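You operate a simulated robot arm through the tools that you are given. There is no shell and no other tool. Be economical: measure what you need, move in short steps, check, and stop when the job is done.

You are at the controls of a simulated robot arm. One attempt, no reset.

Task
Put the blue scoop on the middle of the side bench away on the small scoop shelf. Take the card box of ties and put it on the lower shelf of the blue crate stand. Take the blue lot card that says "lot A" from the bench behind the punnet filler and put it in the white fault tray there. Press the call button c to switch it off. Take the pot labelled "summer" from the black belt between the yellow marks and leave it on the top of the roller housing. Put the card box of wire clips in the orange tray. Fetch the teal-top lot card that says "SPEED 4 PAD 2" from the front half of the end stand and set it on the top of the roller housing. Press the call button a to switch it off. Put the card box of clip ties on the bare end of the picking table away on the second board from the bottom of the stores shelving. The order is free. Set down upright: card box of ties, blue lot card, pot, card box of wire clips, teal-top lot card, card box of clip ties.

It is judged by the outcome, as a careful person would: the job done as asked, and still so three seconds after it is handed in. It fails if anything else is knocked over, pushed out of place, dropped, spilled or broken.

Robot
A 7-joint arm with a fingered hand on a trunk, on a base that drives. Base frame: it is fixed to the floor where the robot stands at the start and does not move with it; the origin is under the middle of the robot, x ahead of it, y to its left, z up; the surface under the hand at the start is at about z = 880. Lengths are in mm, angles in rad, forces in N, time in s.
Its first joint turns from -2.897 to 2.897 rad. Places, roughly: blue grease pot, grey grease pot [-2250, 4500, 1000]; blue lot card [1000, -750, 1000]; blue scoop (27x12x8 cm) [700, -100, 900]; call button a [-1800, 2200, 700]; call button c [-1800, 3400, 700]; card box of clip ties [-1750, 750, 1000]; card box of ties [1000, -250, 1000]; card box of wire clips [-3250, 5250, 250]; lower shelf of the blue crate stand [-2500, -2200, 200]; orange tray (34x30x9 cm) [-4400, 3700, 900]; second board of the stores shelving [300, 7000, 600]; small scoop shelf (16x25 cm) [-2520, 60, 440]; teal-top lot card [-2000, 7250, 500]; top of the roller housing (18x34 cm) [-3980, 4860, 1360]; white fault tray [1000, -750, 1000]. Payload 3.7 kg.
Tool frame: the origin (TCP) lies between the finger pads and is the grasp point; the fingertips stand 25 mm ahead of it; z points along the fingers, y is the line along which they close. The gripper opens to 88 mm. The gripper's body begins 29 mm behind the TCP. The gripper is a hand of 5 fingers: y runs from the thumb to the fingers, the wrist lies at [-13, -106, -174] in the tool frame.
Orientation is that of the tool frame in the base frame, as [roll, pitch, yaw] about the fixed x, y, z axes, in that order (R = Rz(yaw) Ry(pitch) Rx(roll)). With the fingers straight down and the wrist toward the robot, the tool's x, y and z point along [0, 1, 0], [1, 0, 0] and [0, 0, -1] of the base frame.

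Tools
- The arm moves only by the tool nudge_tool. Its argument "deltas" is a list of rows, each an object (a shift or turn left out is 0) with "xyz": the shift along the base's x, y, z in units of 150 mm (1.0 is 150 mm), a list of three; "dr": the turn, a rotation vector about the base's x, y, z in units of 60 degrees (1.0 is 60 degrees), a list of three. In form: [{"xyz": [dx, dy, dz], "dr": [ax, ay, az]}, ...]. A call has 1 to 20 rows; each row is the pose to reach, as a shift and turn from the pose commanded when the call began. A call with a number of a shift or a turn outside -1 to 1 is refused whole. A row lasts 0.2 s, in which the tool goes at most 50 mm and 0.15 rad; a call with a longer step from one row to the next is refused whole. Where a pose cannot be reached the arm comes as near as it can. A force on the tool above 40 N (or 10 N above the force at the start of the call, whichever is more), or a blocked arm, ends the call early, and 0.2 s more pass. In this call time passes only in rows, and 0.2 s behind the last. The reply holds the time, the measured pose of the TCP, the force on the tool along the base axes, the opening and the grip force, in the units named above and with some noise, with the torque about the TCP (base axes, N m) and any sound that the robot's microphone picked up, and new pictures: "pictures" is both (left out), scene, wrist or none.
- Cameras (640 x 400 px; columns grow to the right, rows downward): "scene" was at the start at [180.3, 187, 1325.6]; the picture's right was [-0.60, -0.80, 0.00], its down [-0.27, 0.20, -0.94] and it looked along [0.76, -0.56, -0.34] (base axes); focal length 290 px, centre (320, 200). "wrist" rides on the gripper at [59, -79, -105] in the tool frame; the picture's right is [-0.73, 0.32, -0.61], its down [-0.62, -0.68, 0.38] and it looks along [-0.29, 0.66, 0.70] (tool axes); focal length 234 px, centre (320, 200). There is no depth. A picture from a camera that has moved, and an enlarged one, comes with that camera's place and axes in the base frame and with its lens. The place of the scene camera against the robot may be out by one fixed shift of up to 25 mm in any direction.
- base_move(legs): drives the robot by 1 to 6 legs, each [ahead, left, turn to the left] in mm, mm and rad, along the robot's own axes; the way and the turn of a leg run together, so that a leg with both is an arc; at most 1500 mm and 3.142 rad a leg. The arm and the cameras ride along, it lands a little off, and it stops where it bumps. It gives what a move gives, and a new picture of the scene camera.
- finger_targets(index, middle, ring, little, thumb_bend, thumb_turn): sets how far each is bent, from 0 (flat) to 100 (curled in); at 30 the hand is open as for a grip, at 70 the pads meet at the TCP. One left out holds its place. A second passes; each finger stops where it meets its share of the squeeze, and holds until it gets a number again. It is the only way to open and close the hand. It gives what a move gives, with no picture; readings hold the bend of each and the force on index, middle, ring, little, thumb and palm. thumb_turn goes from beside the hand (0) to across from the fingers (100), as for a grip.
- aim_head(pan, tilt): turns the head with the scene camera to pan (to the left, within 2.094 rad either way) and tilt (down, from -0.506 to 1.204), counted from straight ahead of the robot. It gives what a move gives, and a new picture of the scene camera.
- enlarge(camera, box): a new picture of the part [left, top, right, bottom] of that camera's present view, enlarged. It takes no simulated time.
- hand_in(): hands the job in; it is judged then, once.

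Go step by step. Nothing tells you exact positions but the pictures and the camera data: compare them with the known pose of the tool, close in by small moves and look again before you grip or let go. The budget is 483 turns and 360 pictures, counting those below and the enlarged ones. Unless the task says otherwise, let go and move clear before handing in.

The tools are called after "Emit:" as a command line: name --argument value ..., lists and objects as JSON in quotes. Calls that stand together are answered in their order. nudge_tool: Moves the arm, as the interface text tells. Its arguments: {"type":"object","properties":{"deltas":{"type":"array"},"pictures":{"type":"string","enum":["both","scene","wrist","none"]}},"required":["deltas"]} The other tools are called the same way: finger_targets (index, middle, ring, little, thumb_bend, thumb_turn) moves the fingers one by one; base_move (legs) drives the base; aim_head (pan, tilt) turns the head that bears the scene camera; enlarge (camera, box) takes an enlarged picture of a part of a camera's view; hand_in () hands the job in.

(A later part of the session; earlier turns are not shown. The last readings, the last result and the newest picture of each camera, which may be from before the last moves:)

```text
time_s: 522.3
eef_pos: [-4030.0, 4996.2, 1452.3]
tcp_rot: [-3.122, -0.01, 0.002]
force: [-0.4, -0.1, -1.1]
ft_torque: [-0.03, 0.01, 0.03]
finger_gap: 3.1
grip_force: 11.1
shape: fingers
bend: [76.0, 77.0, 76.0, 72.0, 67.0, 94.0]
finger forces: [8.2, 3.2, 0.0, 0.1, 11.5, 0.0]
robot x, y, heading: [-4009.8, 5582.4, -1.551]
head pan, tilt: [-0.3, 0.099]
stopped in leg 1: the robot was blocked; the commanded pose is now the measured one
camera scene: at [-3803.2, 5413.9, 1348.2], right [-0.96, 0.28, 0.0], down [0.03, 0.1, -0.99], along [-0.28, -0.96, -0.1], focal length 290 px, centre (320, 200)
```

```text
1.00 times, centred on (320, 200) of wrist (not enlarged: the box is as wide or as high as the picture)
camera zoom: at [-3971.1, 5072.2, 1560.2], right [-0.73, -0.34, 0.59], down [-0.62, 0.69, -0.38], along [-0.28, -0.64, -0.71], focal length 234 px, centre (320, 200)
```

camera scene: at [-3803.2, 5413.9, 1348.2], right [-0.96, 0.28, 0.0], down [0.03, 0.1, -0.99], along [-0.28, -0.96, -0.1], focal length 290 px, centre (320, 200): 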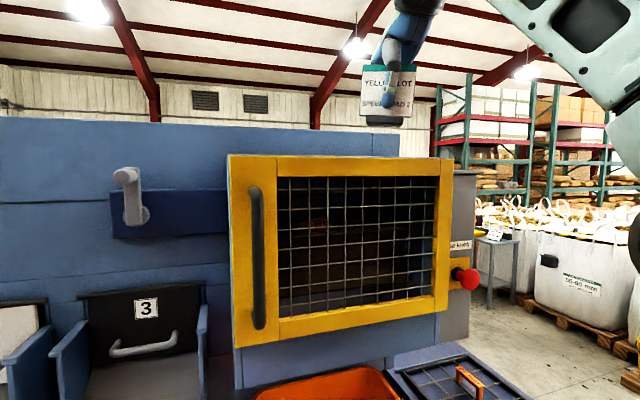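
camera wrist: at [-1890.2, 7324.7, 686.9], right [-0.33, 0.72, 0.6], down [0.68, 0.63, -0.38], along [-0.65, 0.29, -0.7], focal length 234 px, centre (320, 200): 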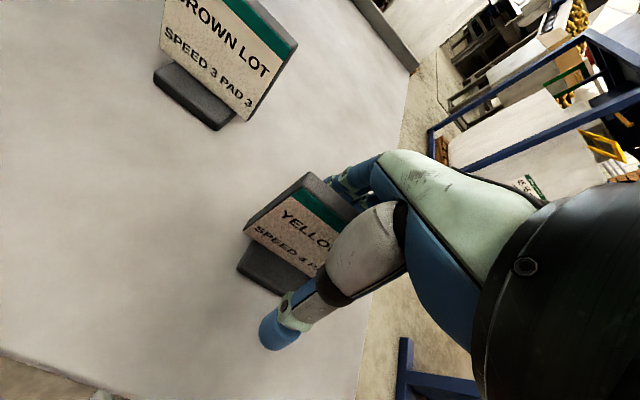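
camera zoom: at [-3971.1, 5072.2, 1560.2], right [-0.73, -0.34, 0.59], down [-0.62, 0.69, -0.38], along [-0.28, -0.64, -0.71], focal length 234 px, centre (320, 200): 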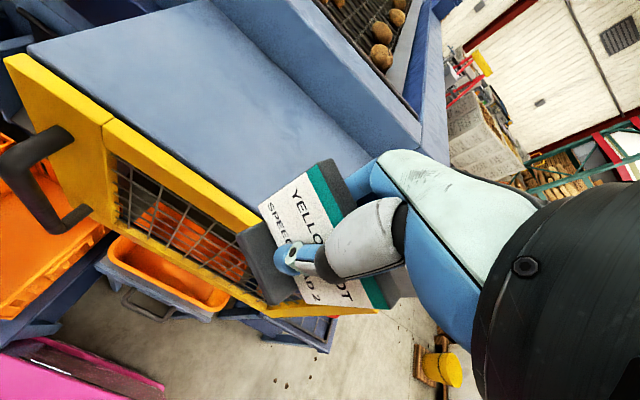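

Base front-left corner is blocked by the rack/bin stand. Back a little, shift right 90, and try forward again.

Emit:
base_move --legs '[[-40, 0, -0.02], [0, -95, 0], [150, 0, 0]]'

```text
time_s: 524.9
eef_pos: [-4134.9, 4887.0, 1452.4]
tcp_rot: [-3.121, -0.009, -0.013]
force: [0.4, -0.3, -0.2]
ft_torque: [0.0, -0.03, 0.01]
finger_gap: 3.2
grip_force: 11.5
shape: fingers
bend: [76.0, 77.0, 76.0, 72.0, 67.0, 94.0]
finger forces: [8.3, 3.1, 0.0, 0.0, 11.5, 0.0]
robot x, y, heading: [-4106.0, 5471.5, -1.565]
head pan, tilt: [-0.3, 0.099]
camera scene: at [-3902.8, 5301.4, 1348.2], right [-0.96, 0.29, 0.0], down [0.03, 0.1, -0.99], along [-0.29, -0.95, -0.1], focal length 290 px, centre (320, 200)
```

scene: 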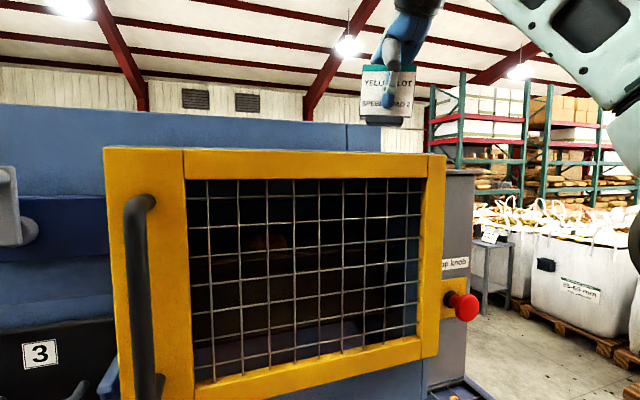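

Now in reach. Move the hand 65 mm to +x and check with the wrist camera.

Emit:
nudge_tool --deltas '[{"xyz": [0.2, -0.05, 0]}, {"xyz": [0.43, -0.1, 0]}]' --pictures "wrist"

```text
time_s: 525.5
eef_pos: [-4070.3, 4871.8, 1452.9]
tcp_rot: [-3.122, -0.01, -0.016]
force: [-0.7, 0.4, -0.5]
ft_torque: [0.03, -0.03, 0.04]
finger_gap: 3.0
grip_force: 11.4
shape: fingers
bend: [76.0, 77.0, 76.0, 72.0, 67.0, 94.0]
finger forces: [8.3, 3.2, 0.1, 0.0, 11.5, 0.0]
robot x, y, heading: [-4109.6, 5470.8, -1.566]
head pan, tilt: [-0.3, 0.099]
camera wrist: at [-4012.4, 4947.6, 1561.3], right [-0.74, -0.32, 0.59], down [-0.61, 0.7, -0.38], along [-0.29, -0.64, -0.71], focal length 234 px, centre (320, 200)
```

wrist: 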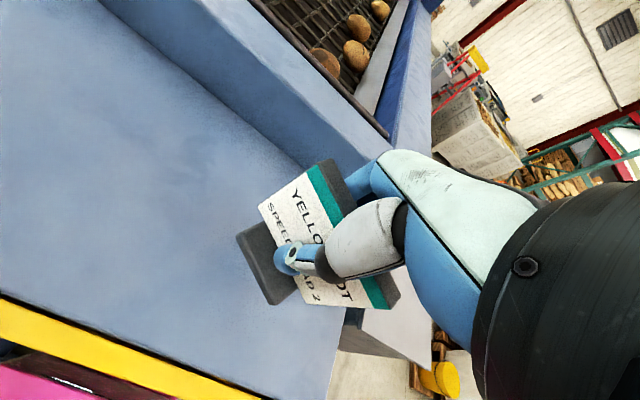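

Card is well over the top (≥80 mm from edges). Lower to contact.

Emit:
nudge_tool --deltas '[{"xyz": [0, 0, -0.06]}, {"xyz": [0, 0, -0.09]}, {"xyz": [0, 0, -0.12]}, {"xyz": [0, 0, -0.15]}, {"xyz": [0, 0, -0.18]}]' --pictures "none"

```text
time_s: 526.6
eef_pos: [-4071.3, 4872.7, 1424.6]
tcp_rot: [-3.122, -0.008, -0.014]
force: [-0.6, -0.2, -0.1]
ft_torque: [0.01, 0.01, 0.0]
finger_gap: 3.2
grip_force: 11.2
shape: fingers
bend: [76.0, 77.0, 76.0, 72.0, 67.0, 94.0]
finger forces: [8.2, 3.1, 0.0, 0.1, 11.5, 0.0]
robot x, y, heading: [-4107.1, 5471.0, -1.57]
head pan, tilt: [-0.3, 0.099]
```

Emit:
nudge_tool --deltas '[{"xyz": [0, 0, -0.025]}, {"xyz": [0, 0, -0.05]}, {"xyz": [0, 0, -0.075]}, {"xyz": [0, 0, -0.1]}, {"xyz": [0, 0, -0.125]}, {"xyz": [0, 0, -0.15]}]' --pictures "wrist"

```text
time_s: 528.0
eef_pos: [-4071.9, 4873.7, 1404.1]
tcp_rot: [-3.124, -0.01, -0.014]
force: [-1.4, -2.4, 15.1]
ft_torque: [0.08, -0.1, 0.03]
finger_gap: 3.5
grip_force: 14.9
shape: fingers
bend: [77.0, 78.0, 76.0, 72.0, 67.0, 94.0]
finger forces: [11.8, 4.5, 0.1, 0.0, 12.9, 0.0]
robot x, y, heading: [-4109.5, 5473.5, -1.569]
head pan, tilt: [-0.3, 0.099]
camera wrist: at [-4012.6, 4948.1, 1511.9], right [-0.74, -0.32, 0.59], down [-0.61, 0.7, -0.38], along [-0.29, -0.64, -0.71], focal length 234 px, centre (320, 200)
```

wrist: 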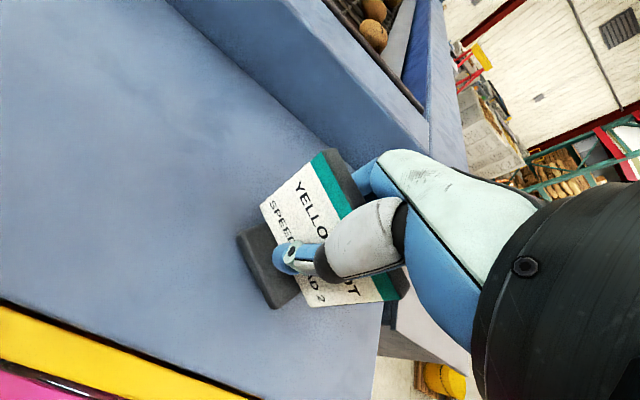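

Contact. Ease up 2 mm and release in two stages.

Emit:
nudge_tool --deltas '[{"xyz": [0, 0, 0.015]}]' --pictures "none"

Emit:
finger_targets --index 67 --middle 67 --ring 60 --little 60 --thumb_bend 62

Emit:
finger_targets --index 25 --middle 25 --ring 25 --little 25 --thumb_bend 25

Emit:
enlarge --camera "wrist" --box '[0, 0, 640, 400]'

```text
time_s: 528.5
eef_pos: [-4071.1, 4873.6, 1404.5]
tcp_rot: [-3.12, -0.008, -0.014]
force: [0.3, -0.2, 4.9]
ft_torque: [0.09, -0.07, 0.03]
finger_gap: 3.5
grip_force: 12.4
shape: fingers
bend: [77.0, 77.0, 76.0, 72.0, 67.0, 94.0]
finger forces: [9.3, 3.1, 0.0, 0.0, 12.0, 0.0]
robot x, y, heading: [-4105.7, 5472.8, -1.566]
head pan, tilt: [-0.3, 0.099]
```

```text
time_s: 529.5
eef_pos: [-4070.7, 4872.0, 1404.2]
tcp_rot: [-3.123, -0.007, -0.015]
force: [0.4, -1.0, 0.5]
ft_torque: [-0.01, 0.0, -0.01]
finger_gap: 10.7
grip_force: 0.3
shape: fingers
bend: [67.0, 67.0, 60.0, 60.0, 62.0, 97.0]
finger forces: [0.0, 0.1, 0.1, 0.1, 0.2, 0.1]
robot x, y, heading: [-4107.8, 5469.6, -1.57]
head pan, tilt: [-0.3, 0.099]
```

```text
time_s: 530.5
eef_pos: [-4070.1, 4872.3, 1404.9]
tcp_rot: [-3.124, -0.009, -0.015]
force: [0.3, 0.3, -0.1]
ft_torque: [-0.01, 0.0, -0.02]
finger_gap: 94.1
grip_force: 0.0
shape: fingers
bend: [25.0, 25.0, 25.0, 25.0, 25.0, 97.0]
finger forces: [0.1, 0.1, 0.0, 0.1, 0.0, 0.1]
robot x, y, heading: [-4106.0, 5473.6, -1.565]
head pan, tilt: [-0.3, 0.099]
```

```text
1.00 times, centred on (320, 200) of wrist (not enlarged: the box is as wide or as high as the picture)
camera zoom: at [-4012.0, 4947.7, 1513.1], right [-0.74, -0.32, 0.59], down [-0.61, 0.7, -0.38], along [-0.29, -0.64, -0.71], focal length 234 px, centre (320, 200)
```

zoom: 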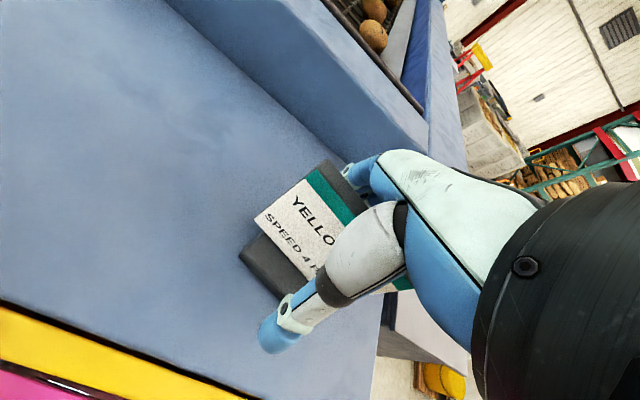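

Card stands upright. Raise, tilting the fingers up and forward so they clear the card, then back away.

Emit:
nudge_tool --deltas '[{"xyz": [0, 0, 0.15]}, {"xyz": [0, 0, 0.3]}, {"xyz": [0, 0, 0.33], "dr": [-0.12, 0, 0]}, {"xyz": [0, 0, 0.4], "dr": [-0.24, 0, 0]}, {"xyz": [0, 0, 0.5], "dr": [-0.36, 0, 0]}, {"xyz": [0, 0, 0.55], "dr": [-0.45, 0, 0]}]' --pictures "wrist"

```text
time_s: 531.9
eef_pos: [-4071.8, 4871.6, 1487.1]
tcp_rot: [2.687, -0.015, -0.007]
force: [0.8, -0.7, 0.3]
ft_torque: [-0.01, 0.05, 0.01]
finger_gap: 94.2
grip_force: 0.1
shape: fingers
bend: [25.0, 25.0, 25.0, 25.0, 25.0, 97.0]
finger forces: [0.0, 0.0, 0.0, 0.0, 0.0, 0.0]
robot x, y, heading: [-4105.3, 5473.6, -1.567]
head pan, tilt: [-0.3, 0.099]
camera wrist: at [-4012.3, 4987.7, 1548.5], right [-0.74, -0.02, 0.68], down [-0.61, 0.45, -0.65], along [-0.29, -0.89, -0.34], focal length 234 px, centre (320, 200)
```

wrist: 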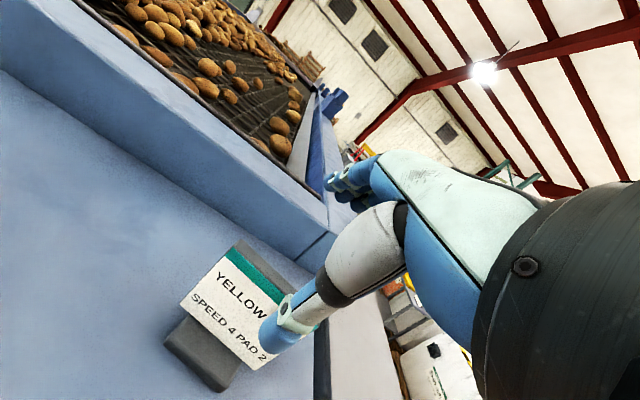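

Card set. Back away and shift to face the low shelf of the rack with the wire clips.

Emit:
base_move --legs '[[-400, 0, 0], [0, 820, 0]]'

Emit:
aim_head --pan -0.25 --tilt 0.7

```text
time_s: 538.3
eef_pos: [-3248.2, 5264.4, 1486.7]
tcp_rot: [2.689, -0.013, -0.015]
force: [-0.7, -0.3, -0.3]
ft_torque: [0.0, -0.03, 0.04]
finger_gap: 94.2
grip_force: 0.1
shape: fingers
bend: [25.0, 25.0, 25.0, 25.0, 25.0, 97.0]
finger forces: [0.1, 0.0, 0.0, 0.0, 0.1, 0.0]
robot x, y, heading: [-3278.3, 5861.6, -1.578]
head pan, tilt: [-0.3, 0.099]
camera scene: at [-3077.6, 5692.2, 1348.2], right [-0.95, 0.3, 0.0], down [0.03, 0.09, -1.0], along [-0.3, -0.95, -0.1], focal length 290 px, centre (320, 200)
```

scene: 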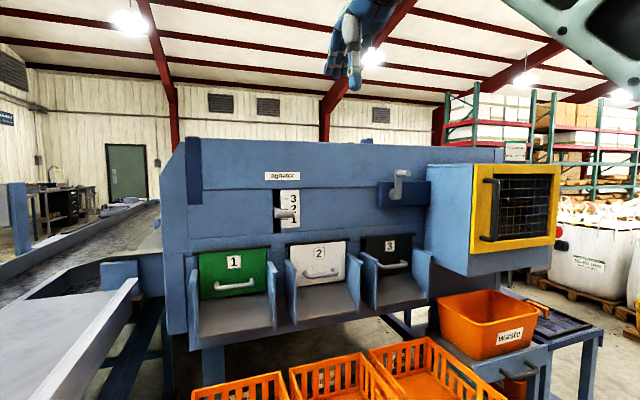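

```text
time_s: 539.3
eef_pos: [-3249.2, 5264.9, 1485.3]
tcp_rot: [2.69, -0.014, -0.018]
force: [-0.6, -0.3, -0.3]
ft_torque: [0.02, 0.0, -0.01]
finger_gap: 94.2
grip_force: 0.0
shape: fingers
bend: [25.0, 25.0, 25.0, 25.0, 25.0, 97.0]
finger forces: [0.0, 0.0, 0.0, 0.1, 0.0, 0.0]
robot x, y, heading: [-3279.4, 5863.5, -1.577]
head pan, tilt: [-0.25, 0.7]
camera scene: at [-3071.4, 5697.7, 1293.5], right [-0.97, 0.25, 0.0], down [0.16, 0.62, -0.77], along [-0.19, -0.74, -0.64], focal length 290 px, centre (320, 200)
```

scene: 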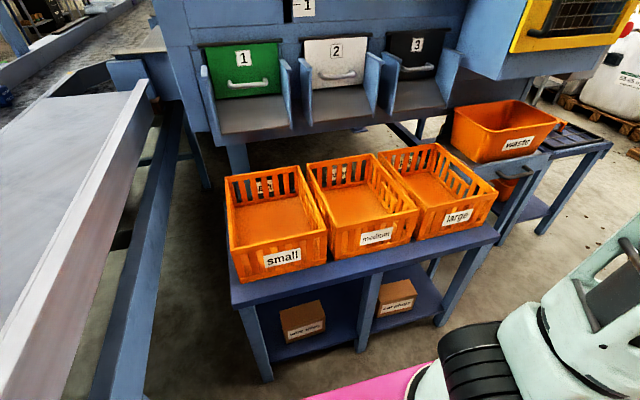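

Zoom on the two boxes.

Emit:
enlarge --camera "scene" --box '[220, 240, 480, 390]'

```text
2.46 times, centred on (350, 315) of scene
camera zoom: at [-3071.4, 5697.7, 1293.5], right [-0.97, 0.25, 0.0], down [0.16, 0.62, -0.77], along [-0.19, -0.74, -0.64], focal length 714 px, centre (246, -83)
```

zoom: 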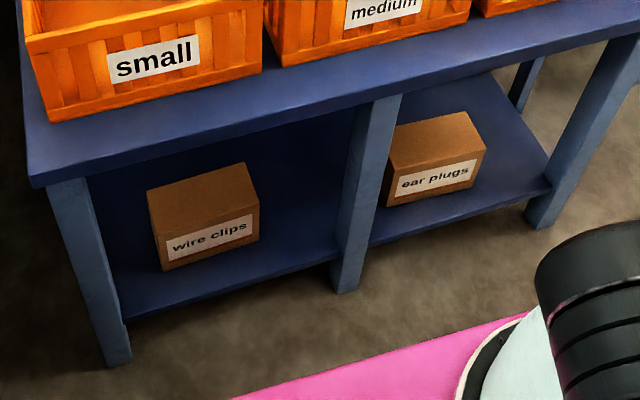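

The left box is "wire clips": front y≈5204, x -3075..-3224, top z≈302, shelf z≈185, table underside ≈565. Back up and bring the hand down to a low pose ~860 mm ahead.

Emit:
base_move --legs '[[-380, 0, 0], [0, 150, 0]]'

Emit:
nudge_tool --deltas '[{"xyz": [0, 0, -0.25], "dr": [0.12, 0, 0]}, {"xyz": [0, 0, -0.5], "dr": [0.24, 0, 0]}, {"xyz": [0, 0, -0.75], "dr": [0.36, 0, 0]}, {"xyz": [0, 0, -1.0], "dr": [0.43, 0, 0]}]' --pictures "none"

Emit:
nudge_tool --deltas '[{"xyz": [0, -0.1, -0.3]}, {"xyz": [0, -0.2, -0.6]}, {"xyz": [0, -0.3, -0.9]}, {"xyz": [0, -0.3, -1.0]}]' --pictures "none"

Emit:
nudge_tool --deltas '[{"xyz": [0, -0.1, -0.3]}, {"xyz": [0, -0.2, -0.6]}, {"xyz": [0, -0.3, -0.9]}, {"xyz": [0, -0.3, -1.0]}]' --pictures "none"

Emit:
nudge_tool --deltas '[{"xyz": [0, -0.1, -0.3]}, {"xyz": [0, -0.2, -0.6]}, {"xyz": [0, -0.3, -0.9]}, {"xyz": [0, -0.3, -1.0]}]' --pictures "none"

Emit:
nudge_tool --deltas '[{"xyz": [0, -0.1, -0.3]}, {"xyz": [0, -0.2, -0.6]}, {"xyz": [0, -0.3, -0.9]}, {"xyz": [0, -0.3, -1.0]}]' --pictures "none"

Emit:
nudge_tool --deltas '[{"xyz": [0, -0.1, -0.3]}, {"xyz": [0, -0.2, -0.6]}, {"xyz": [0, -0.3, -0.9]}, {"xyz": [0, -0.3, -1.0]}]' --pictures "none"

```text
time_s: 542.7
eef_pos: [-3094.9, 5644.4, 1486.3]
tcp_rot: [2.689, -0.014, -0.012]
force: [-0.2, 0.4, 0.0]
ft_torque: [-0.01, -0.03, 0.03]
finger_gap: 94.1
grip_force: 0.1
shape: fingers
bend: [25.0, 25.0, 25.0, 25.0, 25.0, 97.0]
finger forces: [0.0, 0.1, 0.0, 0.1, 0.0, 0.1]
robot x, y, heading: [-3123.1, 6247.9, -1.573]
head pan, tilt: [-0.25, 0.7]
camera scene: at [-2918.4, 6078.4, 1293.4], right [-0.97, 0.25, 0.0], down [0.16, 0.62, -0.76], along [-0.19, -0.74, -0.64], focal length 290 px, centre (320, 200)
```

scene: 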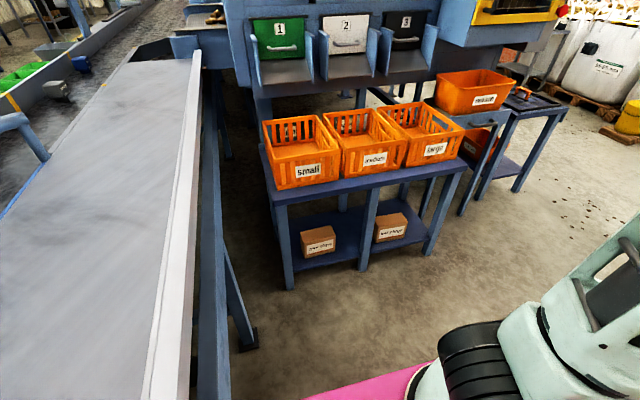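

```text
time_s: 543.7
eef_pos: [-3095.6, 5645.2, 1335.3]
tcp_rot: [-3.141, -0.009, -0.016]
force: [0.7, 0.0, -0.5]
ft_torque: [-0.01, -0.02, 0.0]
finger_gap: 93.7
grip_force: 0.1
shape: fingers
bend: [25.0, 25.0, 25.0, 25.0, 25.0, 97.0]
finger forces: [0.1, 0.1, 0.0, 0.0, 0.0, 0.0]
robot x, y, heading: [-3131.0, 6243.4, -1.573]
head pan, tilt: [-0.25, 0.7]
```

```text
time_s: 544.7
eef_pos: [-3094.8, 5598.9, 1187.2]
tcp_rot: [3.141, -0.009, -0.019]
force: [0.5, 0.7, 0.4]
ft_torque: [-0.03, 0.02, -0.04]
finger_gap: 94.2
grip_force: 0.0
shape: fingers
bend: [25.0, 25.0, 25.0, 25.0, 25.0, 97.0]
finger forces: [0.0, 0.0, 0.1, 0.0, 0.1, 0.0]
robot x, y, heading: [-3124.8, 6241.1, -1.574]
head pan, tilt: [-0.25, 0.7]
```

```text
time_s: 545.7
eef_pos: [-3093.9, 5556.1, 1037.7]
tcp_rot: [3.14, -0.007, -0.017]
force: [0.9, 1.0, -0.3]
ft_torque: [0.02, -0.03, 0.0]
finger_gap: 94.2
grip_force: 0.1
shape: fingers
bend: [25.0, 25.0, 25.0, 25.0, 25.0, 97.0]
finger forces: [0.1, 0.1, 0.0, 0.0, 0.0, 0.0]
robot x, y, heading: [-3129.4, 6240.6, -1.573]
head pan, tilt: [-0.25, 0.7]
```

```text
time_s: 546.7
eef_pos: [-3094.8, 5512.3, 885.0]
tcp_rot: [3.14, -0.009, -0.017]
force: [-0.5, -0.2, 0.0]
ft_torque: [-0.02, -0.02, 0.0]
finger_gap: 94.2
grip_force: 0.1
shape: fingers
bend: [25.0, 25.0, 25.0, 25.0, 25.0, 97.0]
finger forces: [0.1, 0.0, 0.0, 0.0, 0.0, 0.0]
robot x, y, heading: [-3127.4, 6243.5, -1.578]
head pan, tilt: [-0.25, 0.7]
```

```text
time_s: 547.7
eef_pos: [-3096.2, 5464.3, 734.4]
tcp_rot: [-3.141, -0.009, -0.018]
force: [-0.4, -0.5, -0.5]
ft_torque: [0.04, -0.04, 0.01]
finger_gap: 94.3
grip_force: 0.1
shape: fingers
bend: [25.0, 25.0, 25.0, 25.0, 25.0, 98.0]
finger forces: [0.0, 0.1, 0.1, 0.0, 0.0, 0.1]
robot x, y, heading: [-3129.4, 6242.5, -1.575]
head pan, tilt: [-0.25, 0.7]
```

```text
time_s: 548.7
eef_pos: [-3094.6, 5420.3, 586.1]
tcp_rot: [3.138, -0.008, -0.018]
force: [0.7, -0.5, -0.3]
ft_torque: [0.01, 0.01, -0.01]
finger_gap: 93.8
grip_force: 0.1
shape: fingers
bend: [25.0, 25.0, 25.0, 25.0, 25.0, 98.0]
finger forces: [0.0, 0.0, 0.1, 0.0, 0.1, 0.0]
robot x, y, heading: [-3125.7, 6241.1, -1.57]
head pan, tilt: [-0.25, 0.7]
```

Continue down to z≈345 and align x.

Emit:
nudge_tool --deltas '[{"xyz": [-0.1, -0.06, -0.3]}, {"xyz": [-0.2, -0.12, -0.6]}, {"xyz": [-0.3, -0.2, -0.87]}, {"xyz": [-0.37, -0.2, -1.0]}]' --pictures "none"

Emit:
nudge_tool --deltas '[{"xyz": [0, 0, -0.3]}, {"xyz": [0, 0, -0.6]}]' --pictures "none"

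Emit:
finger_targets --index 15 --middle 15 --ring 15 --little 15 --thumb_bend 15

Emit:
enlarge --camera "wrist" --box '[0, 0, 640, 400]'

```text
time_s: 549.7
eef_pos: [-3151.2, 5389.0, 437.4]
tcp_rot: [3.14, -0.008, -0.017]
force: [-1.0, 0.5, 0.0]
ft_torque: [0.0, 0.03, -0.02]
finger_gap: 94.2
grip_force: 0.0
shape: fingers
bend: [25.0, 25.0, 25.0, 25.0, 25.0, 98.0]
finger forces: [0.0, 0.0, 0.0, 0.0, 0.1, 0.0]
robot x, y, heading: [-3129.6, 6244.1, -1.57]
head pan, tilt: [-0.25, 0.7]
```

```text
time_s: 550.3
eef_pos: [-3156.0, 5389.0, 345.6]
tcp_rot: [-3.14, -0.009, -0.023]
force: [0.9, -0.1, 0.4]
ft_torque: [0.02, 0.01, 0.01]
finger_gap: 94.1
grip_force: 0.1
shape: fingers
bend: [25.0, 25.0, 25.0, 25.0, 25.0, 98.0]
finger forces: [0.0, 0.0, 0.0, 0.1, 0.0, 0.0]
robot x, y, heading: [-3129.4, 6244.0, -1.575]
head pan, tilt: [-0.25, 0.7]
```

```text
time_s: 551.3
eef_pos: [-3156.6, 5389.5, 345.4]
tcp_rot: [3.141, -0.008, -0.02]
force: [-0.1, -0.7, -0.1]
ft_torque: [0.04, -0.01, 0.0]
finger_gap: 111.9
grip_force: 0.0
shape: fingers
bend: [15.0, 15.0, 15.0, 15.0, 15.0, 98.0]
finger forces: [0.0, 0.1, 0.1, 0.0, 0.0, 0.0]
robot x, y, heading: [-3131.5, 6243.1, -1.573]
head pan, tilt: [-0.25, 0.7]
```

```text
1.00 times, centred on (320, 200) of wrist (not enlarged: the box is as wide or as high as the picture)
camera zoom: at [-3096.5, 5465.8, 451.7], right [-0.74, -0.31, 0.6], down [-0.61, 0.69, -0.39], along [-0.3, -0.65, -0.7], focal length 234 px, centre (320, 200)
```

zoom: 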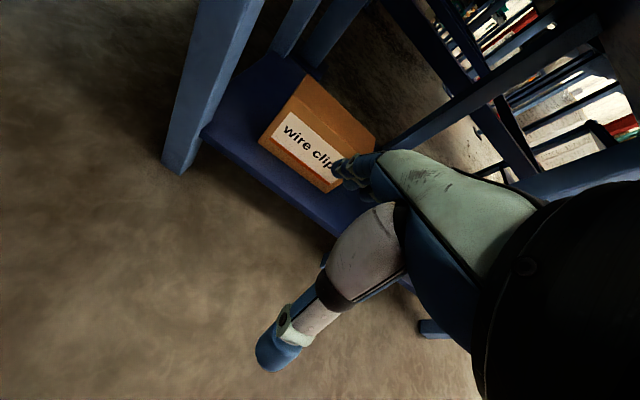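

Box top z≈304, centre ≈(-3149,5167). Drive in 220 mm above it, then lower to ≈310.

Emit:
base_move --legs '[[140, 0, 0], [78, 5, 0]]'

Emit:
nudge_tool --deltas '[{"xyz": [0, 0, -0.06]}, {"xyz": [0, 0, -0.12]}, {"xyz": [0, 0, -0.18]}, {"xyz": [0, 0, -0.22]}]' --pictures "wrist"

```text
time_s: 553.3
eef_pos: [-3148.2, 5167.8, 345.9]
tcp_rot: [3.141, -0.008, -0.017]
force: [0.7, 0.7, 0.7]
ft_torque: [0.02, -0.04, 0.0]
finger_gap: 112.1
grip_force: 0.1
shape: fingers
bend: [15.0, 15.0, 15.0, 15.0, 15.0, 98.0]
finger forces: [0.1, 0.0, 0.0, 0.1, 0.0, 0.0]
robot x, y, heading: [-3124.2, 6023.9, -1.57]
head pan, tilt: [-0.25, 0.7]
camera scene: at [-2914.3, 5859.3, 1293.4], right [-0.97, 0.25, 0.0], down [0.16, 0.62, -0.76], along [-0.19, -0.74, -0.64], focal length 290 px, centre (320, 200)
```

scene: 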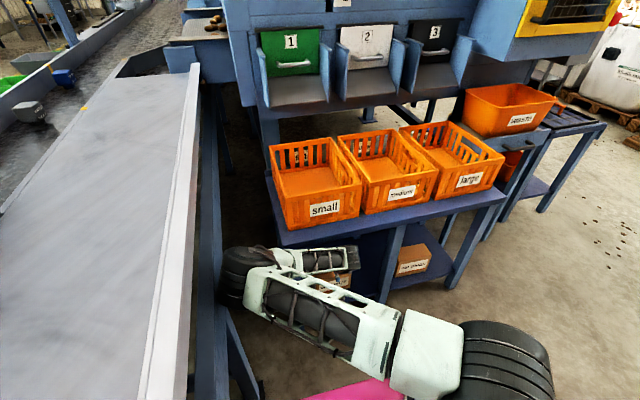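

```text
time_s: 554.3
eef_pos: [-3148.1, 5169.6, 313.7]
tcp_rot: [3.14, -0.008, -0.018]
force: [0.3, -1.4, 0.1]
ft_torque: [0.02, 0.02, -0.02]
finger_gap: 112.3
grip_force: 0.1
shape: fingers
bend: [15.0, 15.0, 15.0, 15.0, 15.0, 98.0]
finger forces: [0.0, 0.0, 0.0, 0.1, 0.0, 0.0]
robot x, y, heading: [-3122.0, 6025.0, -1.571]
head pan, tilt: [-0.25, 0.7]
camera wrist: at [-3089.0, 5246.5, 419.4], right [-0.74, -0.31, 0.6], down [-0.61, 0.69, -0.39], along [-0.3, -0.65, -0.7], focal length 234 px, centre (320, 200)
```

wrist: 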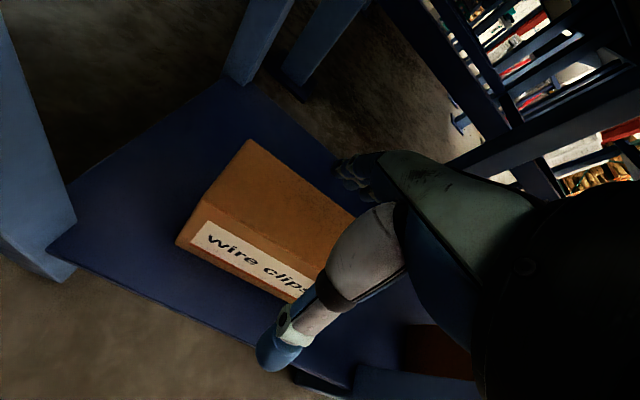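

Straddling well. Lower 4 mm more and close.

Emit:
nudge_tool --deltas '[{"xyz": [0, 0, -0.03]}]' --pictures "none"

Emit:
finger_targets --index 60 --middle 60 --ring 60 --little 60 --thumb_bend 60

Emit:
nudge_tool --deltas '[{"xyz": [0, 0, 0.04]}, {"xyz": [0, 0, 0.09]}, {"xyz": [0, 0, 0.14]}]' --pictures "wrist"

```text
time_s: 554.7
eef_pos: [-3148.0, 5168.8, 308.9]
tcp_rot: [3.139, -0.006, -0.016]
force: [-0.2, 0.0, 0.3]
ft_torque: [0.02, -0.01, 0.01]
finger_gap: 112.1
grip_force: 0.0
shape: fingers
bend: [15.0, 15.0, 15.0, 15.0, 15.0, 98.0]
finger forces: [0.1, 0.0, 0.0, 0.1, 0.0, 0.0]
robot x, y, heading: [-3124.4, 6025.9, -1.571]
head pan, tilt: [-0.25, 0.7]
```

```text
time_s: 555.7
eef_pos: [-3148.4, 5168.6, 307.9]
tcp_rot: [3.14, -0.008, -0.017]
force: [0.8, -0.3, -0.9]
ft_torque: [0.03, 0.05, 0.0]
finger_gap: 20.0
grip_force: 0.1
shape: fingers
bend: [60.0, 60.0, 60.0, 60.0, 60.0, 98.0]
finger forces: [0.0, 0.0, 0.1, 0.1, 0.1, 0.1]
robot x, y, heading: [-3127.1, 6024.1, -1.57]
head pan, tilt: [-0.25, 0.7]
```

```text
time_s: 556.5
eef_pos: [-3146.9, 5169.5, 330.3]
tcp_rot: [3.139, -0.006, -0.018]
force: [0.0, -0.3, -0.8]
ft_torque: [0.0, -0.01, 0.01]
finger_gap: 20.3
grip_force: 0.0
shape: fingers
bend: [60.0, 60.0, 60.0, 60.0, 60.0, 98.0]
finger forces: [0.0, 0.1, 0.0, 0.0, 0.0, 0.1]
robot x, y, heading: [-3124.8, 6026.3, -1.57]
head pan, tilt: [-0.25, 0.7]
camera wrist: at [-3088.1, 5246.1, 436.9], right [-0.74, -0.31, 0.6], down [-0.61, 0.69, -0.39], along [-0.3, -0.65, -0.7], focal length 234 px, centre (320, 200)
```

wrist: 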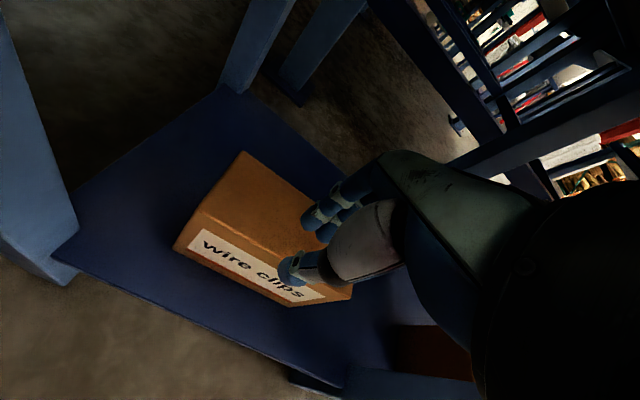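

The box top is lower than thought (~270). Open and try lowering to z≈277.

Emit:
finger_targets --index 15 --middle 15 --ring 15 --little 15 --thumb_bend 15

Emit:
nudge_tool --deltas '[{"xyz": [0, 0, -0.1]}, {"xyz": [0, 0, -0.2]}, {"xyz": [0, 0, -0.28]}, {"xyz": [0, 0, -0.35]}]' --pictures "wrist"

```text
time_s: 557.5
eef_pos: [-3148.2, 5169.9, 330.3]
tcp_rot: [3.14, -0.007, -0.016]
force: [0.3, 0.3, -0.5]
ft_torque: [0.0, 0.01, 0.0]
finger_gap: 112.1
grip_force: 0.0
shape: fingers
bend: [15.0, 15.0, 15.0, 15.0, 15.0, 98.0]
finger forces: [0.1, 0.0, 0.0, 0.1, 0.0, 0.0]
robot x, y, heading: [-3124.1, 6024.7, -1.572]
head pan, tilt: [-0.25, 0.7]
```

```text
time_s: 558.5
eef_pos: [-3147.0, 5169.5, 275.8]
tcp_rot: [3.139, -0.01, -0.019]
force: [-0.4, 1.3, 2.4]
ft_torque: [-0.2, 0.04, 0.0]
finger_gap: 112.1
grip_force: 1.7
shape: fingers
bend: [15.0, 15.0, 15.0, 15.0, 15.0, 98.0]
finger forces: [0.0, 3.2, 0.0, 0.1, 0.0, 0.0]
robot x, y, heading: [-3121.2, 6021.4, -1.571]
head pan, tilt: [-0.25, 0.7]
camera wrist: at [-3088.9, 5246.9, 383.2], right [-0.74, -0.31, 0.6], down [-0.61, 0.69, -0.39], along [-0.3, -0.65, -0.7], focal length 234 px, centre (320, 200)
```

wrist: 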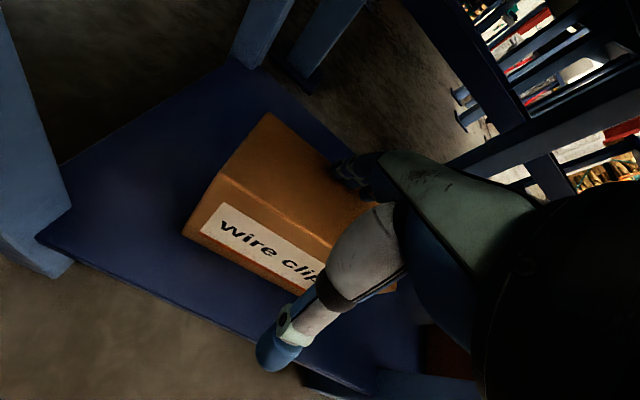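

The box centre is ~25 mm deeper (y≈5143). Raise slightly, move in 25 mm, lower again.

Emit:
nudge_tool --deltas '[{"xyz": [0, 0, 0.1]}, {"xyz": [0, 0, 0.2]}]' --pictures "none"

Emit:
base_move --legs '[[26, 0, 0]]'

Emit:
nudge_tool --deltas '[{"xyz": [0, 0, -0.1]}, {"xyz": [0, 0, -0.19]}]' --pictures "none"

Emit:
finger_targets --index 60 --middle 60 --ring 60 --little 60 --thumb_bend 60

```text
time_s: 559.1
eef_pos: [-3147.2, 5169.5, 307.0]
tcp_rot: [3.141, -0.007, -0.018]
force: [-1.2, -0.4, -0.5]
ft_torque: [0.02, -0.01, 0.01]
finger_gap: 112.1
grip_force: 0.1
shape: fingers
bend: [15.0, 15.0, 15.0, 15.0, 15.0, 98.0]
finger forces: [0.0, 0.0, 0.0, 0.0, 0.0, 0.0]
robot x, y, heading: [-3121.5, 6025.6, -1.575]
head pan, tilt: [-0.25, 0.7]
```

```text
time_s: 559.9
eef_pos: [-3148.1, 5143.7, 306.8]
tcp_rot: [3.14, -0.005, -0.019]
force: [0.0, 0.2, 0.8]
ft_torque: [-0.01, 0.02, -0.04]
finger_gap: 112.2
grip_force: 0.0
shape: fingers
bend: [15.0, 15.0, 15.0, 15.0, 15.0, 98.0]
finger forces: [0.1, 0.1, 0.1, 0.0, 0.1, 0.0]
robot x, y, heading: [-3122.4, 5996.3, -1.572]
head pan, tilt: [-0.25, 0.7]
camera scene: at [-2914.0, 5833.2, 1293.4], right [-0.97, 0.25, 0.0], down [0.16, 0.62, -0.76], along [-0.19, -0.74, -0.64], focal length 290 px, centre (320, 200)
```

scene: 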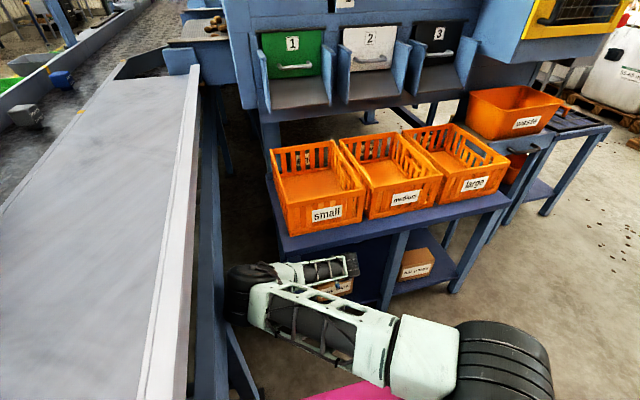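

```text
time_s: 560.5
eef_pos: [-3147.1, 5143.6, 279.7]
tcp_rot: [3.14, -0.007, -0.017]
force: [0.0, 0.2, -0.2]
ft_torque: [-0.02, 0.01, -0.03]
finger_gap: 112.1
grip_force: 0.0
shape: fingers
bend: [15.0, 15.0, 15.0, 15.0, 15.0, 98.0]
finger forces: [0.1, 0.1, 0.0, 0.1, 0.1, 0.0]
robot x, y, heading: [-3124.0, 5998.5, -1.574]
head pan, tilt: [-0.25, 0.7]
```

```text
time_s: 561.5
eef_pos: [-3146.9, 5144.8, 280.0]
tcp_rot: [3.14, -0.008, -0.017]
force: [1.0, -0.7, 5.4]
ft_torque: [0.03, 0.0, -0.03]
finger_gap: 66.4
grip_force: 13.6
shape: fingers
bend: [51.0, 53.0, 52.0, 60.0, 32.0, 94.0]
finger forces: [5.1, 5.3, 4.9, 0.0, 12.2, 0.0]
robot x, y, heading: [-3122.6, 5998.0, -1.567]
head pan, tilt: [-0.25, 0.7]
```

Gripped (66 mm wide). Firm a little, lift 18 mm and check.

Emit:
finger_targets --index 68 --middle 68 --ring 68 --thumb_bend 68

Emit:
nudge_tool --deltas '[{"xyz": [0, 0, 0.05]}, {"xyz": [0, 0, 0.12]}]' --pictures "wrist"

```text
time_s: 562.5
eef_pos: [-3147.0, 5144.0, 280.2]
tcp_rot: [3.138, -0.009, -0.017]
force: [0.2, -8.2, 31.5]
ft_torque: [0.65, 0.01, 0.09]
finger_gap: 54.4
grip_force: 17.2
shape: fingers
bend: [62.0, 62.0, 63.0, 60.0, 30.0, 95.0]
finger forces: [4.9, 5.8, 4.7, 0.0, 18.3, 0.0]
robot x, y, heading: [-3122.0, 5996.4, -1.57]
head pan, tilt: [-0.25, 0.7]
```

```text
time_s: 563.1
eef_pos: [-3148.0, 5145.3, 296.1]
tcp_rot: [-3.141, -0.007, -0.019]
force: [0.6, 0.3, 1.4]
ft_torque: [0.03, -0.03, 0.0]
finger_gap: 27.9
grip_force: 0.1
shape: fingers
bend: [68.0, 68.0, 68.0, 60.0, 45.0, 97.0]
finger forces: [0.1, 0.1, 0.0, 0.0, 0.0, 0.0]
robot x, y, heading: [-3125.4, 5998.0, -1.569]
head pan, tilt: [-0.25, 0.7]
camera wrist: at [-3088.8, 5221.7, 403.8], right [-0.74, -0.31, 0.6], down [-0.61, 0.69, -0.39], along [-0.3, -0.65, -0.7], focal length 234 px, centre (320, 200)
```

wrist: 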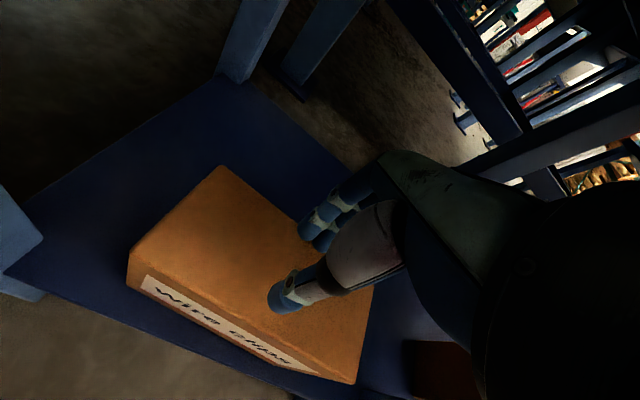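

The grip slid off the top; the box only moved ~20 mm forward. Reopen, recentre (y≈5163), go deeper (z≈266) and regrip.

Emit:
finger_targets --index 15 --middle 15 --ring 15 --little 15 --thumb_bend 15

Emit:
nudge_tool --deltas '[{"xyz": [0, 0.13, 0.02]}, {"xyz": [0, 0.13, -0.08]}, {"xyz": [0, 0.13, -0.15]}, {"xyz": [0, 0.13, -0.21]}]' --pictures "wrist"

```text
time_s: 564.1
eef_pos: [-3147.6, 5144.1, 298.0]
tcp_rot: [3.141, -0.009, -0.019]
force: [0.0, 0.4, 0.2]
ft_torque: [0.0, 0.0, 0.01]
finger_gap: 112.0
grip_force: 0.0
shape: fingers
bend: [15.0, 15.0, 15.0, 15.0, 15.0, 97.0]
finger forces: [0.1, 0.0, 0.1, 0.0, 0.1, 0.0]
robot x, y, heading: [-3123.4, 5998.6, -1.567]
head pan, tilt: [-0.25, 0.7]
```

```text
time_s: 565.1
eef_pos: [-3147.7, 5162.5, 266.3]
tcp_rot: [3.14, -0.01, -0.016]
force: [0.2, -0.1, 0.0]
ft_torque: [-0.01, 0.05, 0.02]
finger_gap: 112.1
grip_force: 0.1
shape: fingers
bend: [15.0, 15.0, 15.0, 15.0, 15.0, 97.0]
finger forces: [0.0, 0.0, 0.0, 0.1, 0.0, 0.0]
robot x, y, heading: [-3123.0, 5997.2, -1.569]
head pan, tilt: [-0.25, 0.7]
camera wrist: at [-3088.3, 5239.3, 372.4], right [-0.74, -0.31, 0.6], down [-0.61, 0.69, -0.39], along [-0.3, -0.65, -0.7], focal length 234 px, centre (320, 200)
```

wrist: 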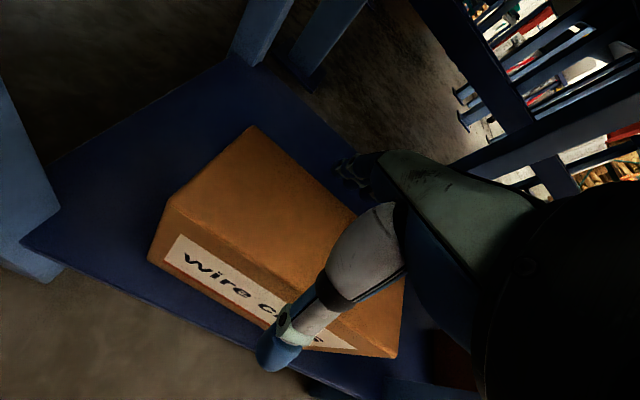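

Lower 6 mm more and close.

Emit:
nudge_tool --deltas '[{"xyz": [0, 0, -0.04]}]' --pictures "none"

Emit:
finger_targets --index 60 --middle 60 --ring 60 --little 60 --thumb_bend 60

Emit:
nudge_tool --deltas '[{"xyz": [0, 0, 0.05]}, {"xyz": [0, 0, 0.13]}]' --pictures "wrist"

```text
time_s: 565.5
eef_pos: [-3147.5, 5162.3, 259.9]
tcp_rot: [3.14, -0.007, -0.018]
force: [0.8, -0.9, 0.6]
ft_torque: [0.01, 0.04, -0.04]
finger_gap: 112.1
grip_force: 0.0
shape: fingers
bend: [15.0, 15.0, 15.0, 15.0, 15.0, 97.0]
finger forces: [0.0, 0.0, 0.0, 0.1, 0.0, 0.0]
robot x, y, heading: [-3122.8, 5998.1, -1.572]
head pan, tilt: [-0.25, 0.7]
```

```text
time_s: 566.5
eef_pos: [-3147.1, 5162.5, 260.5]
tcp_rot: [3.141, -0.009, -0.016]
force: [1.5, -3.3, 11.7]
ft_torque: [-0.69, 0.24, 0.12]
finger_gap: 75.2
grip_force: 27.9
shape: fingers
bend: [42.0, 49.0, 50.0, 54.0, 32.0, 92.0]
finger forces: [10.1, 7.2, 6.6, 7.2, 24.7, 0.1]
robot x, y, heading: [-3126.0, 5996.6, -1.573]
head pan, tilt: [-0.25, 0.7]
```

```text
time_s: 567.1
eef_pos: [-3147.6, 5163.1, 277.9]
tcp_rot: [-3.142, -0.007, -0.017]
force: [0.7, 0.0, -1.4]
ft_torque: [-0.06, 0.03, 0.02]
finger_gap: 75.5
grip_force: 27.5
shape: fingers
bend: [43.0, 51.0, 51.0, 54.0, 32.0, 91.0]
finger forces: [9.5, 6.1, 5.6, 6.6, 27.1, 0.0]
robot x, y, heading: [-3124.5, 5998.2, -1.574]
head pan, tilt: [-0.25, 0.7]
camera wrist: at [-3088.4, 5239.8, 384.9], right [-0.74, -0.31, 0.6], down [-0.61, 0.69, -0.39], along [-0.3, -0.65, -0.7], focal length 234 px, centre (320, 200)
```

wrist: 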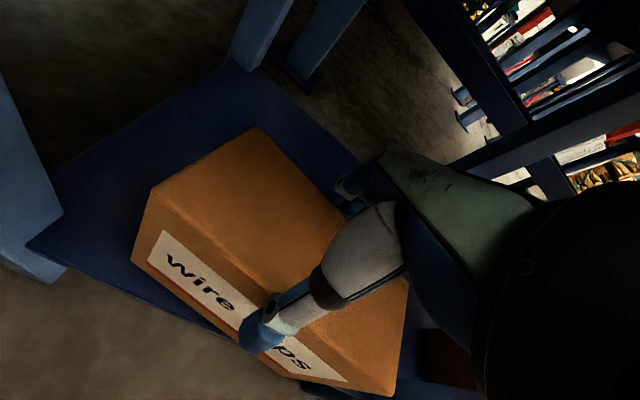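

Solid grip, same as the clip ties. Back out and raise the box.

Emit:
base_move --legs '[[-60, 0, 0], [-320, 0, 0]]'

Emit:
nudge_tool --deltas '[{"xyz": [0, 0.05, 0.3]}, {"xyz": [0, 0.1, 0.6]}, {"xyz": [0, 0.15, 0.9]}, {"xyz": [0, 0.2, 1.0]}]' --pictures "none"

Emit:
nudge_tool --deltas '[{"xyz": [0, 0.05, 0.3]}, {"xyz": [0, 0.1, 0.6]}, {"xyz": [0, 0.15, 0.9]}, {"xyz": [0, 0.2, 1.0]}]' --pictures "none"

Emit:
nudge_tool --deltas '[{"xyz": [0, 0.05, 0.3]}, {"xyz": [0, 0.1, 0.6]}, {"xyz": [0, 0.15, 0.9]}, {"xyz": [0, 0.2, 1.0]}]' --pictures "none"

Emit:
nudge_tool --deltas '[{"xyz": [0, 0.05, 0.3]}, {"xyz": [0, 0.1, 0.6]}, {"xyz": [0, 0.15, 0.9]}, {"xyz": [0, 0.2, 1.0]}]' --pictures "none"

Emit:
nudge_tool --deltas '[{"xyz": [0, 0.05, 0.3]}, {"xyz": [0, 0.1, 0.6]}, {"xyz": [0, 0.15, 0.9]}, {"xyz": [0, 0.2, 1.0]}]' --pictures "none"

Emit:
base_move --legs '[[0, -450, 0], [0, -700, 0], [0, -700, 0]]'

```text
time_s: 570.0
eef_pos: [-3167.5, 5542.3, 277.5]
tcp_rot: [-3.141, -0.004, -0.046]
force: [0.0, 0.0, -2.9]
ft_torque: [-0.04, 0.02, 0.0]
finger_gap: 73.5
grip_force: 22.1
shape: fingers
bend: [45.0, 52.0, 52.0, 55.0, 32.0, 92.0]
finger forces: [7.1, 5.5, 4.7, 4.6, 21.4, 0.1]
robot x, y, heading: [-3122.2, 6375.6, -1.58]
head pan, tilt: [-0.25, 0.7]
stopped in leg 2: the robot was blocked; the commanded pose is now the measured one
camera scene: at [-2915.9, 6212.2, 1293.4], right [-0.97, 0.25, 0.0], down [0.16, 0.62, -0.76], along [-0.19, -0.74, -0.64], focal length 290 px, centre (320, 200)
```

scene: 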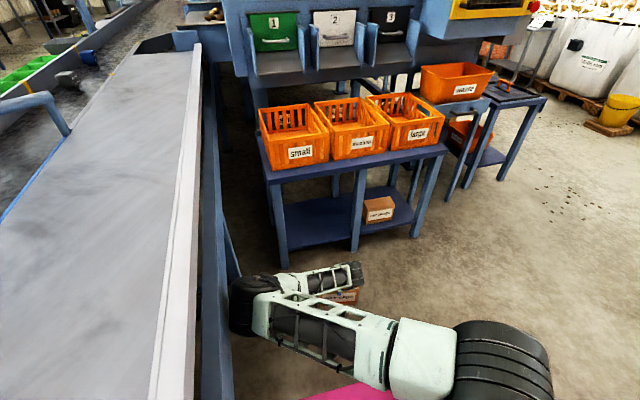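

```text
time_s: 571.0
eef_pos: [-3170.8, 5568.7, 433.5]
tcp_rot: [3.132, -0.018, -0.059]
force: [-1.1, 0.1, -2.8]
ft_torque: [-0.03, -0.02, 0.0]
finger_gap: 74.0
grip_force: 21.3
shape: fingers
bend: [45.0, 52.0, 53.0, 55.0, 32.0, 92.0]
finger forces: [7.0, 5.5, 4.8, 4.8, 21.4, 0.0]
robot x, y, heading: [-3120.1, 6384.7, -1.582]
head pan, tilt: [-0.25, 0.7]
```

```text
time_s: 571.8
eef_pos: [-3238.7, 5629.1, 500.3]
tcp_rot: [-3.042, 0.161, -0.068]
force: [0.6, 1.0, -1.8]
ft_torque: [-0.04, -0.02, 0.0]
finger_gap: 73.6
grip_force: 21.6
shape: fingers
bend: [45.0, 52.0, 53.0, 55.0, 32.0, 92.0]
finger forces: [7.0, 5.4, 4.9, 4.6, 20.9, 0.0]
robot x, y, heading: [-3134.2, 6380.5, -1.584]
head pan, tilt: [-0.25, 0.7]
stopped in row 4: the arm was blocked; the commanded pose is now the measured one
```

```text
time_s: 572.8
eef_pos: [-3224.4, 5659.4, 651.0]
tcp_rot: [-3.044, 0.162, -0.056]
force: [0.0, 0.2, -2.7]
ft_torque: [-0.06, 0.01, -0.01]
finger_gap: 73.2
grip_force: 20.9
shape: fingers
bend: [45.0, 52.0, 53.0, 56.0, 32.0, 92.0]
finger forces: [7.0, 5.2, 4.8, 4.4, 20.3, 0.0]
robot x, y, heading: [-3124.0, 6381.6, -1.58]
head pan, tilt: [-0.25, 0.7]
```

```text
time_s: 573.8
eef_pos: [-3232.5, 5687.9, 802.1]
tcp_rot: [-3.045, 0.159, -0.062]
force: [-0.8, 0.1, -2.6]
ft_torque: [-0.07, -0.04, -0.03]
finger_gap: 73.3
grip_force: 20.7
shape: fingers
bend: [45.0, 52.0, 53.0, 56.0, 32.0, 92.0]
finger forces: [7.1, 5.3, 4.7, 4.3, 20.2, 0.0]
robot x, y, heading: [-3128.3, 6383.5, -1.585]
head pan, tilt: [-0.25, 0.7]
```

```text
time_s: 574.8
eef_pos: [-3230.6, 5719.4, 953.4]
tcp_rot: [-3.043, 0.161, -0.06]
force: [1.0, 0.0, -2.2]
ft_torque: [-0.06, -0.02, -0.03]
finger_gap: 73.2
grip_force: 20.5
shape: fingers
bend: [45.0, 52.0, 53.0, 56.0, 32.0, 92.0]
finger forces: [6.9, 5.1, 4.8, 4.3, 20.0, 0.0]
robot x, y, heading: [-3130.4, 6384.1, -1.579]
head pan, tilt: [-0.25, 0.7]
```

```text
time_s: 582.1
eef_pos: [-4481.8, 5731.0, 952.4]
tcp_rot: [-3.042, 0.161, -0.084]
force: [0.1, -0.1, -3.2]
ft_torque: [-0.06, -0.03, 0.02]
finger_gap: 73.4
grip_force: 20.4
shape: fingers
bend: [45.0, 52.0, 53.0, 56.0, 32.0, 92.0]
finger forces: [7.0, 5.2, 4.7, 4.3, 20.2, 0.0]
robot x, y, heading: [-4366.9, 6395.0, -1.603]
head pan, tilt: [-0.25, 0.7]
stopped in leg 3: the robot was blocked; the commanded pose is now the measured one
camera scene: at [-4161.6, 6220.1, 1293.4], right [-0.96, 0.28, 0.0], down [0.18, 0.62, -0.76], along [-0.21, -0.73, -0.64], focal length 290 px, centre (320, 200)
```

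scene: 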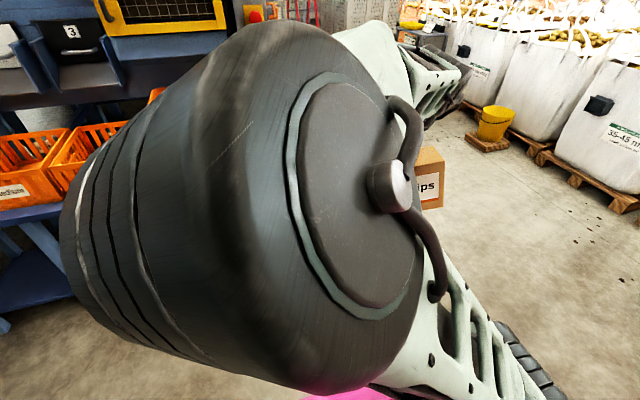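

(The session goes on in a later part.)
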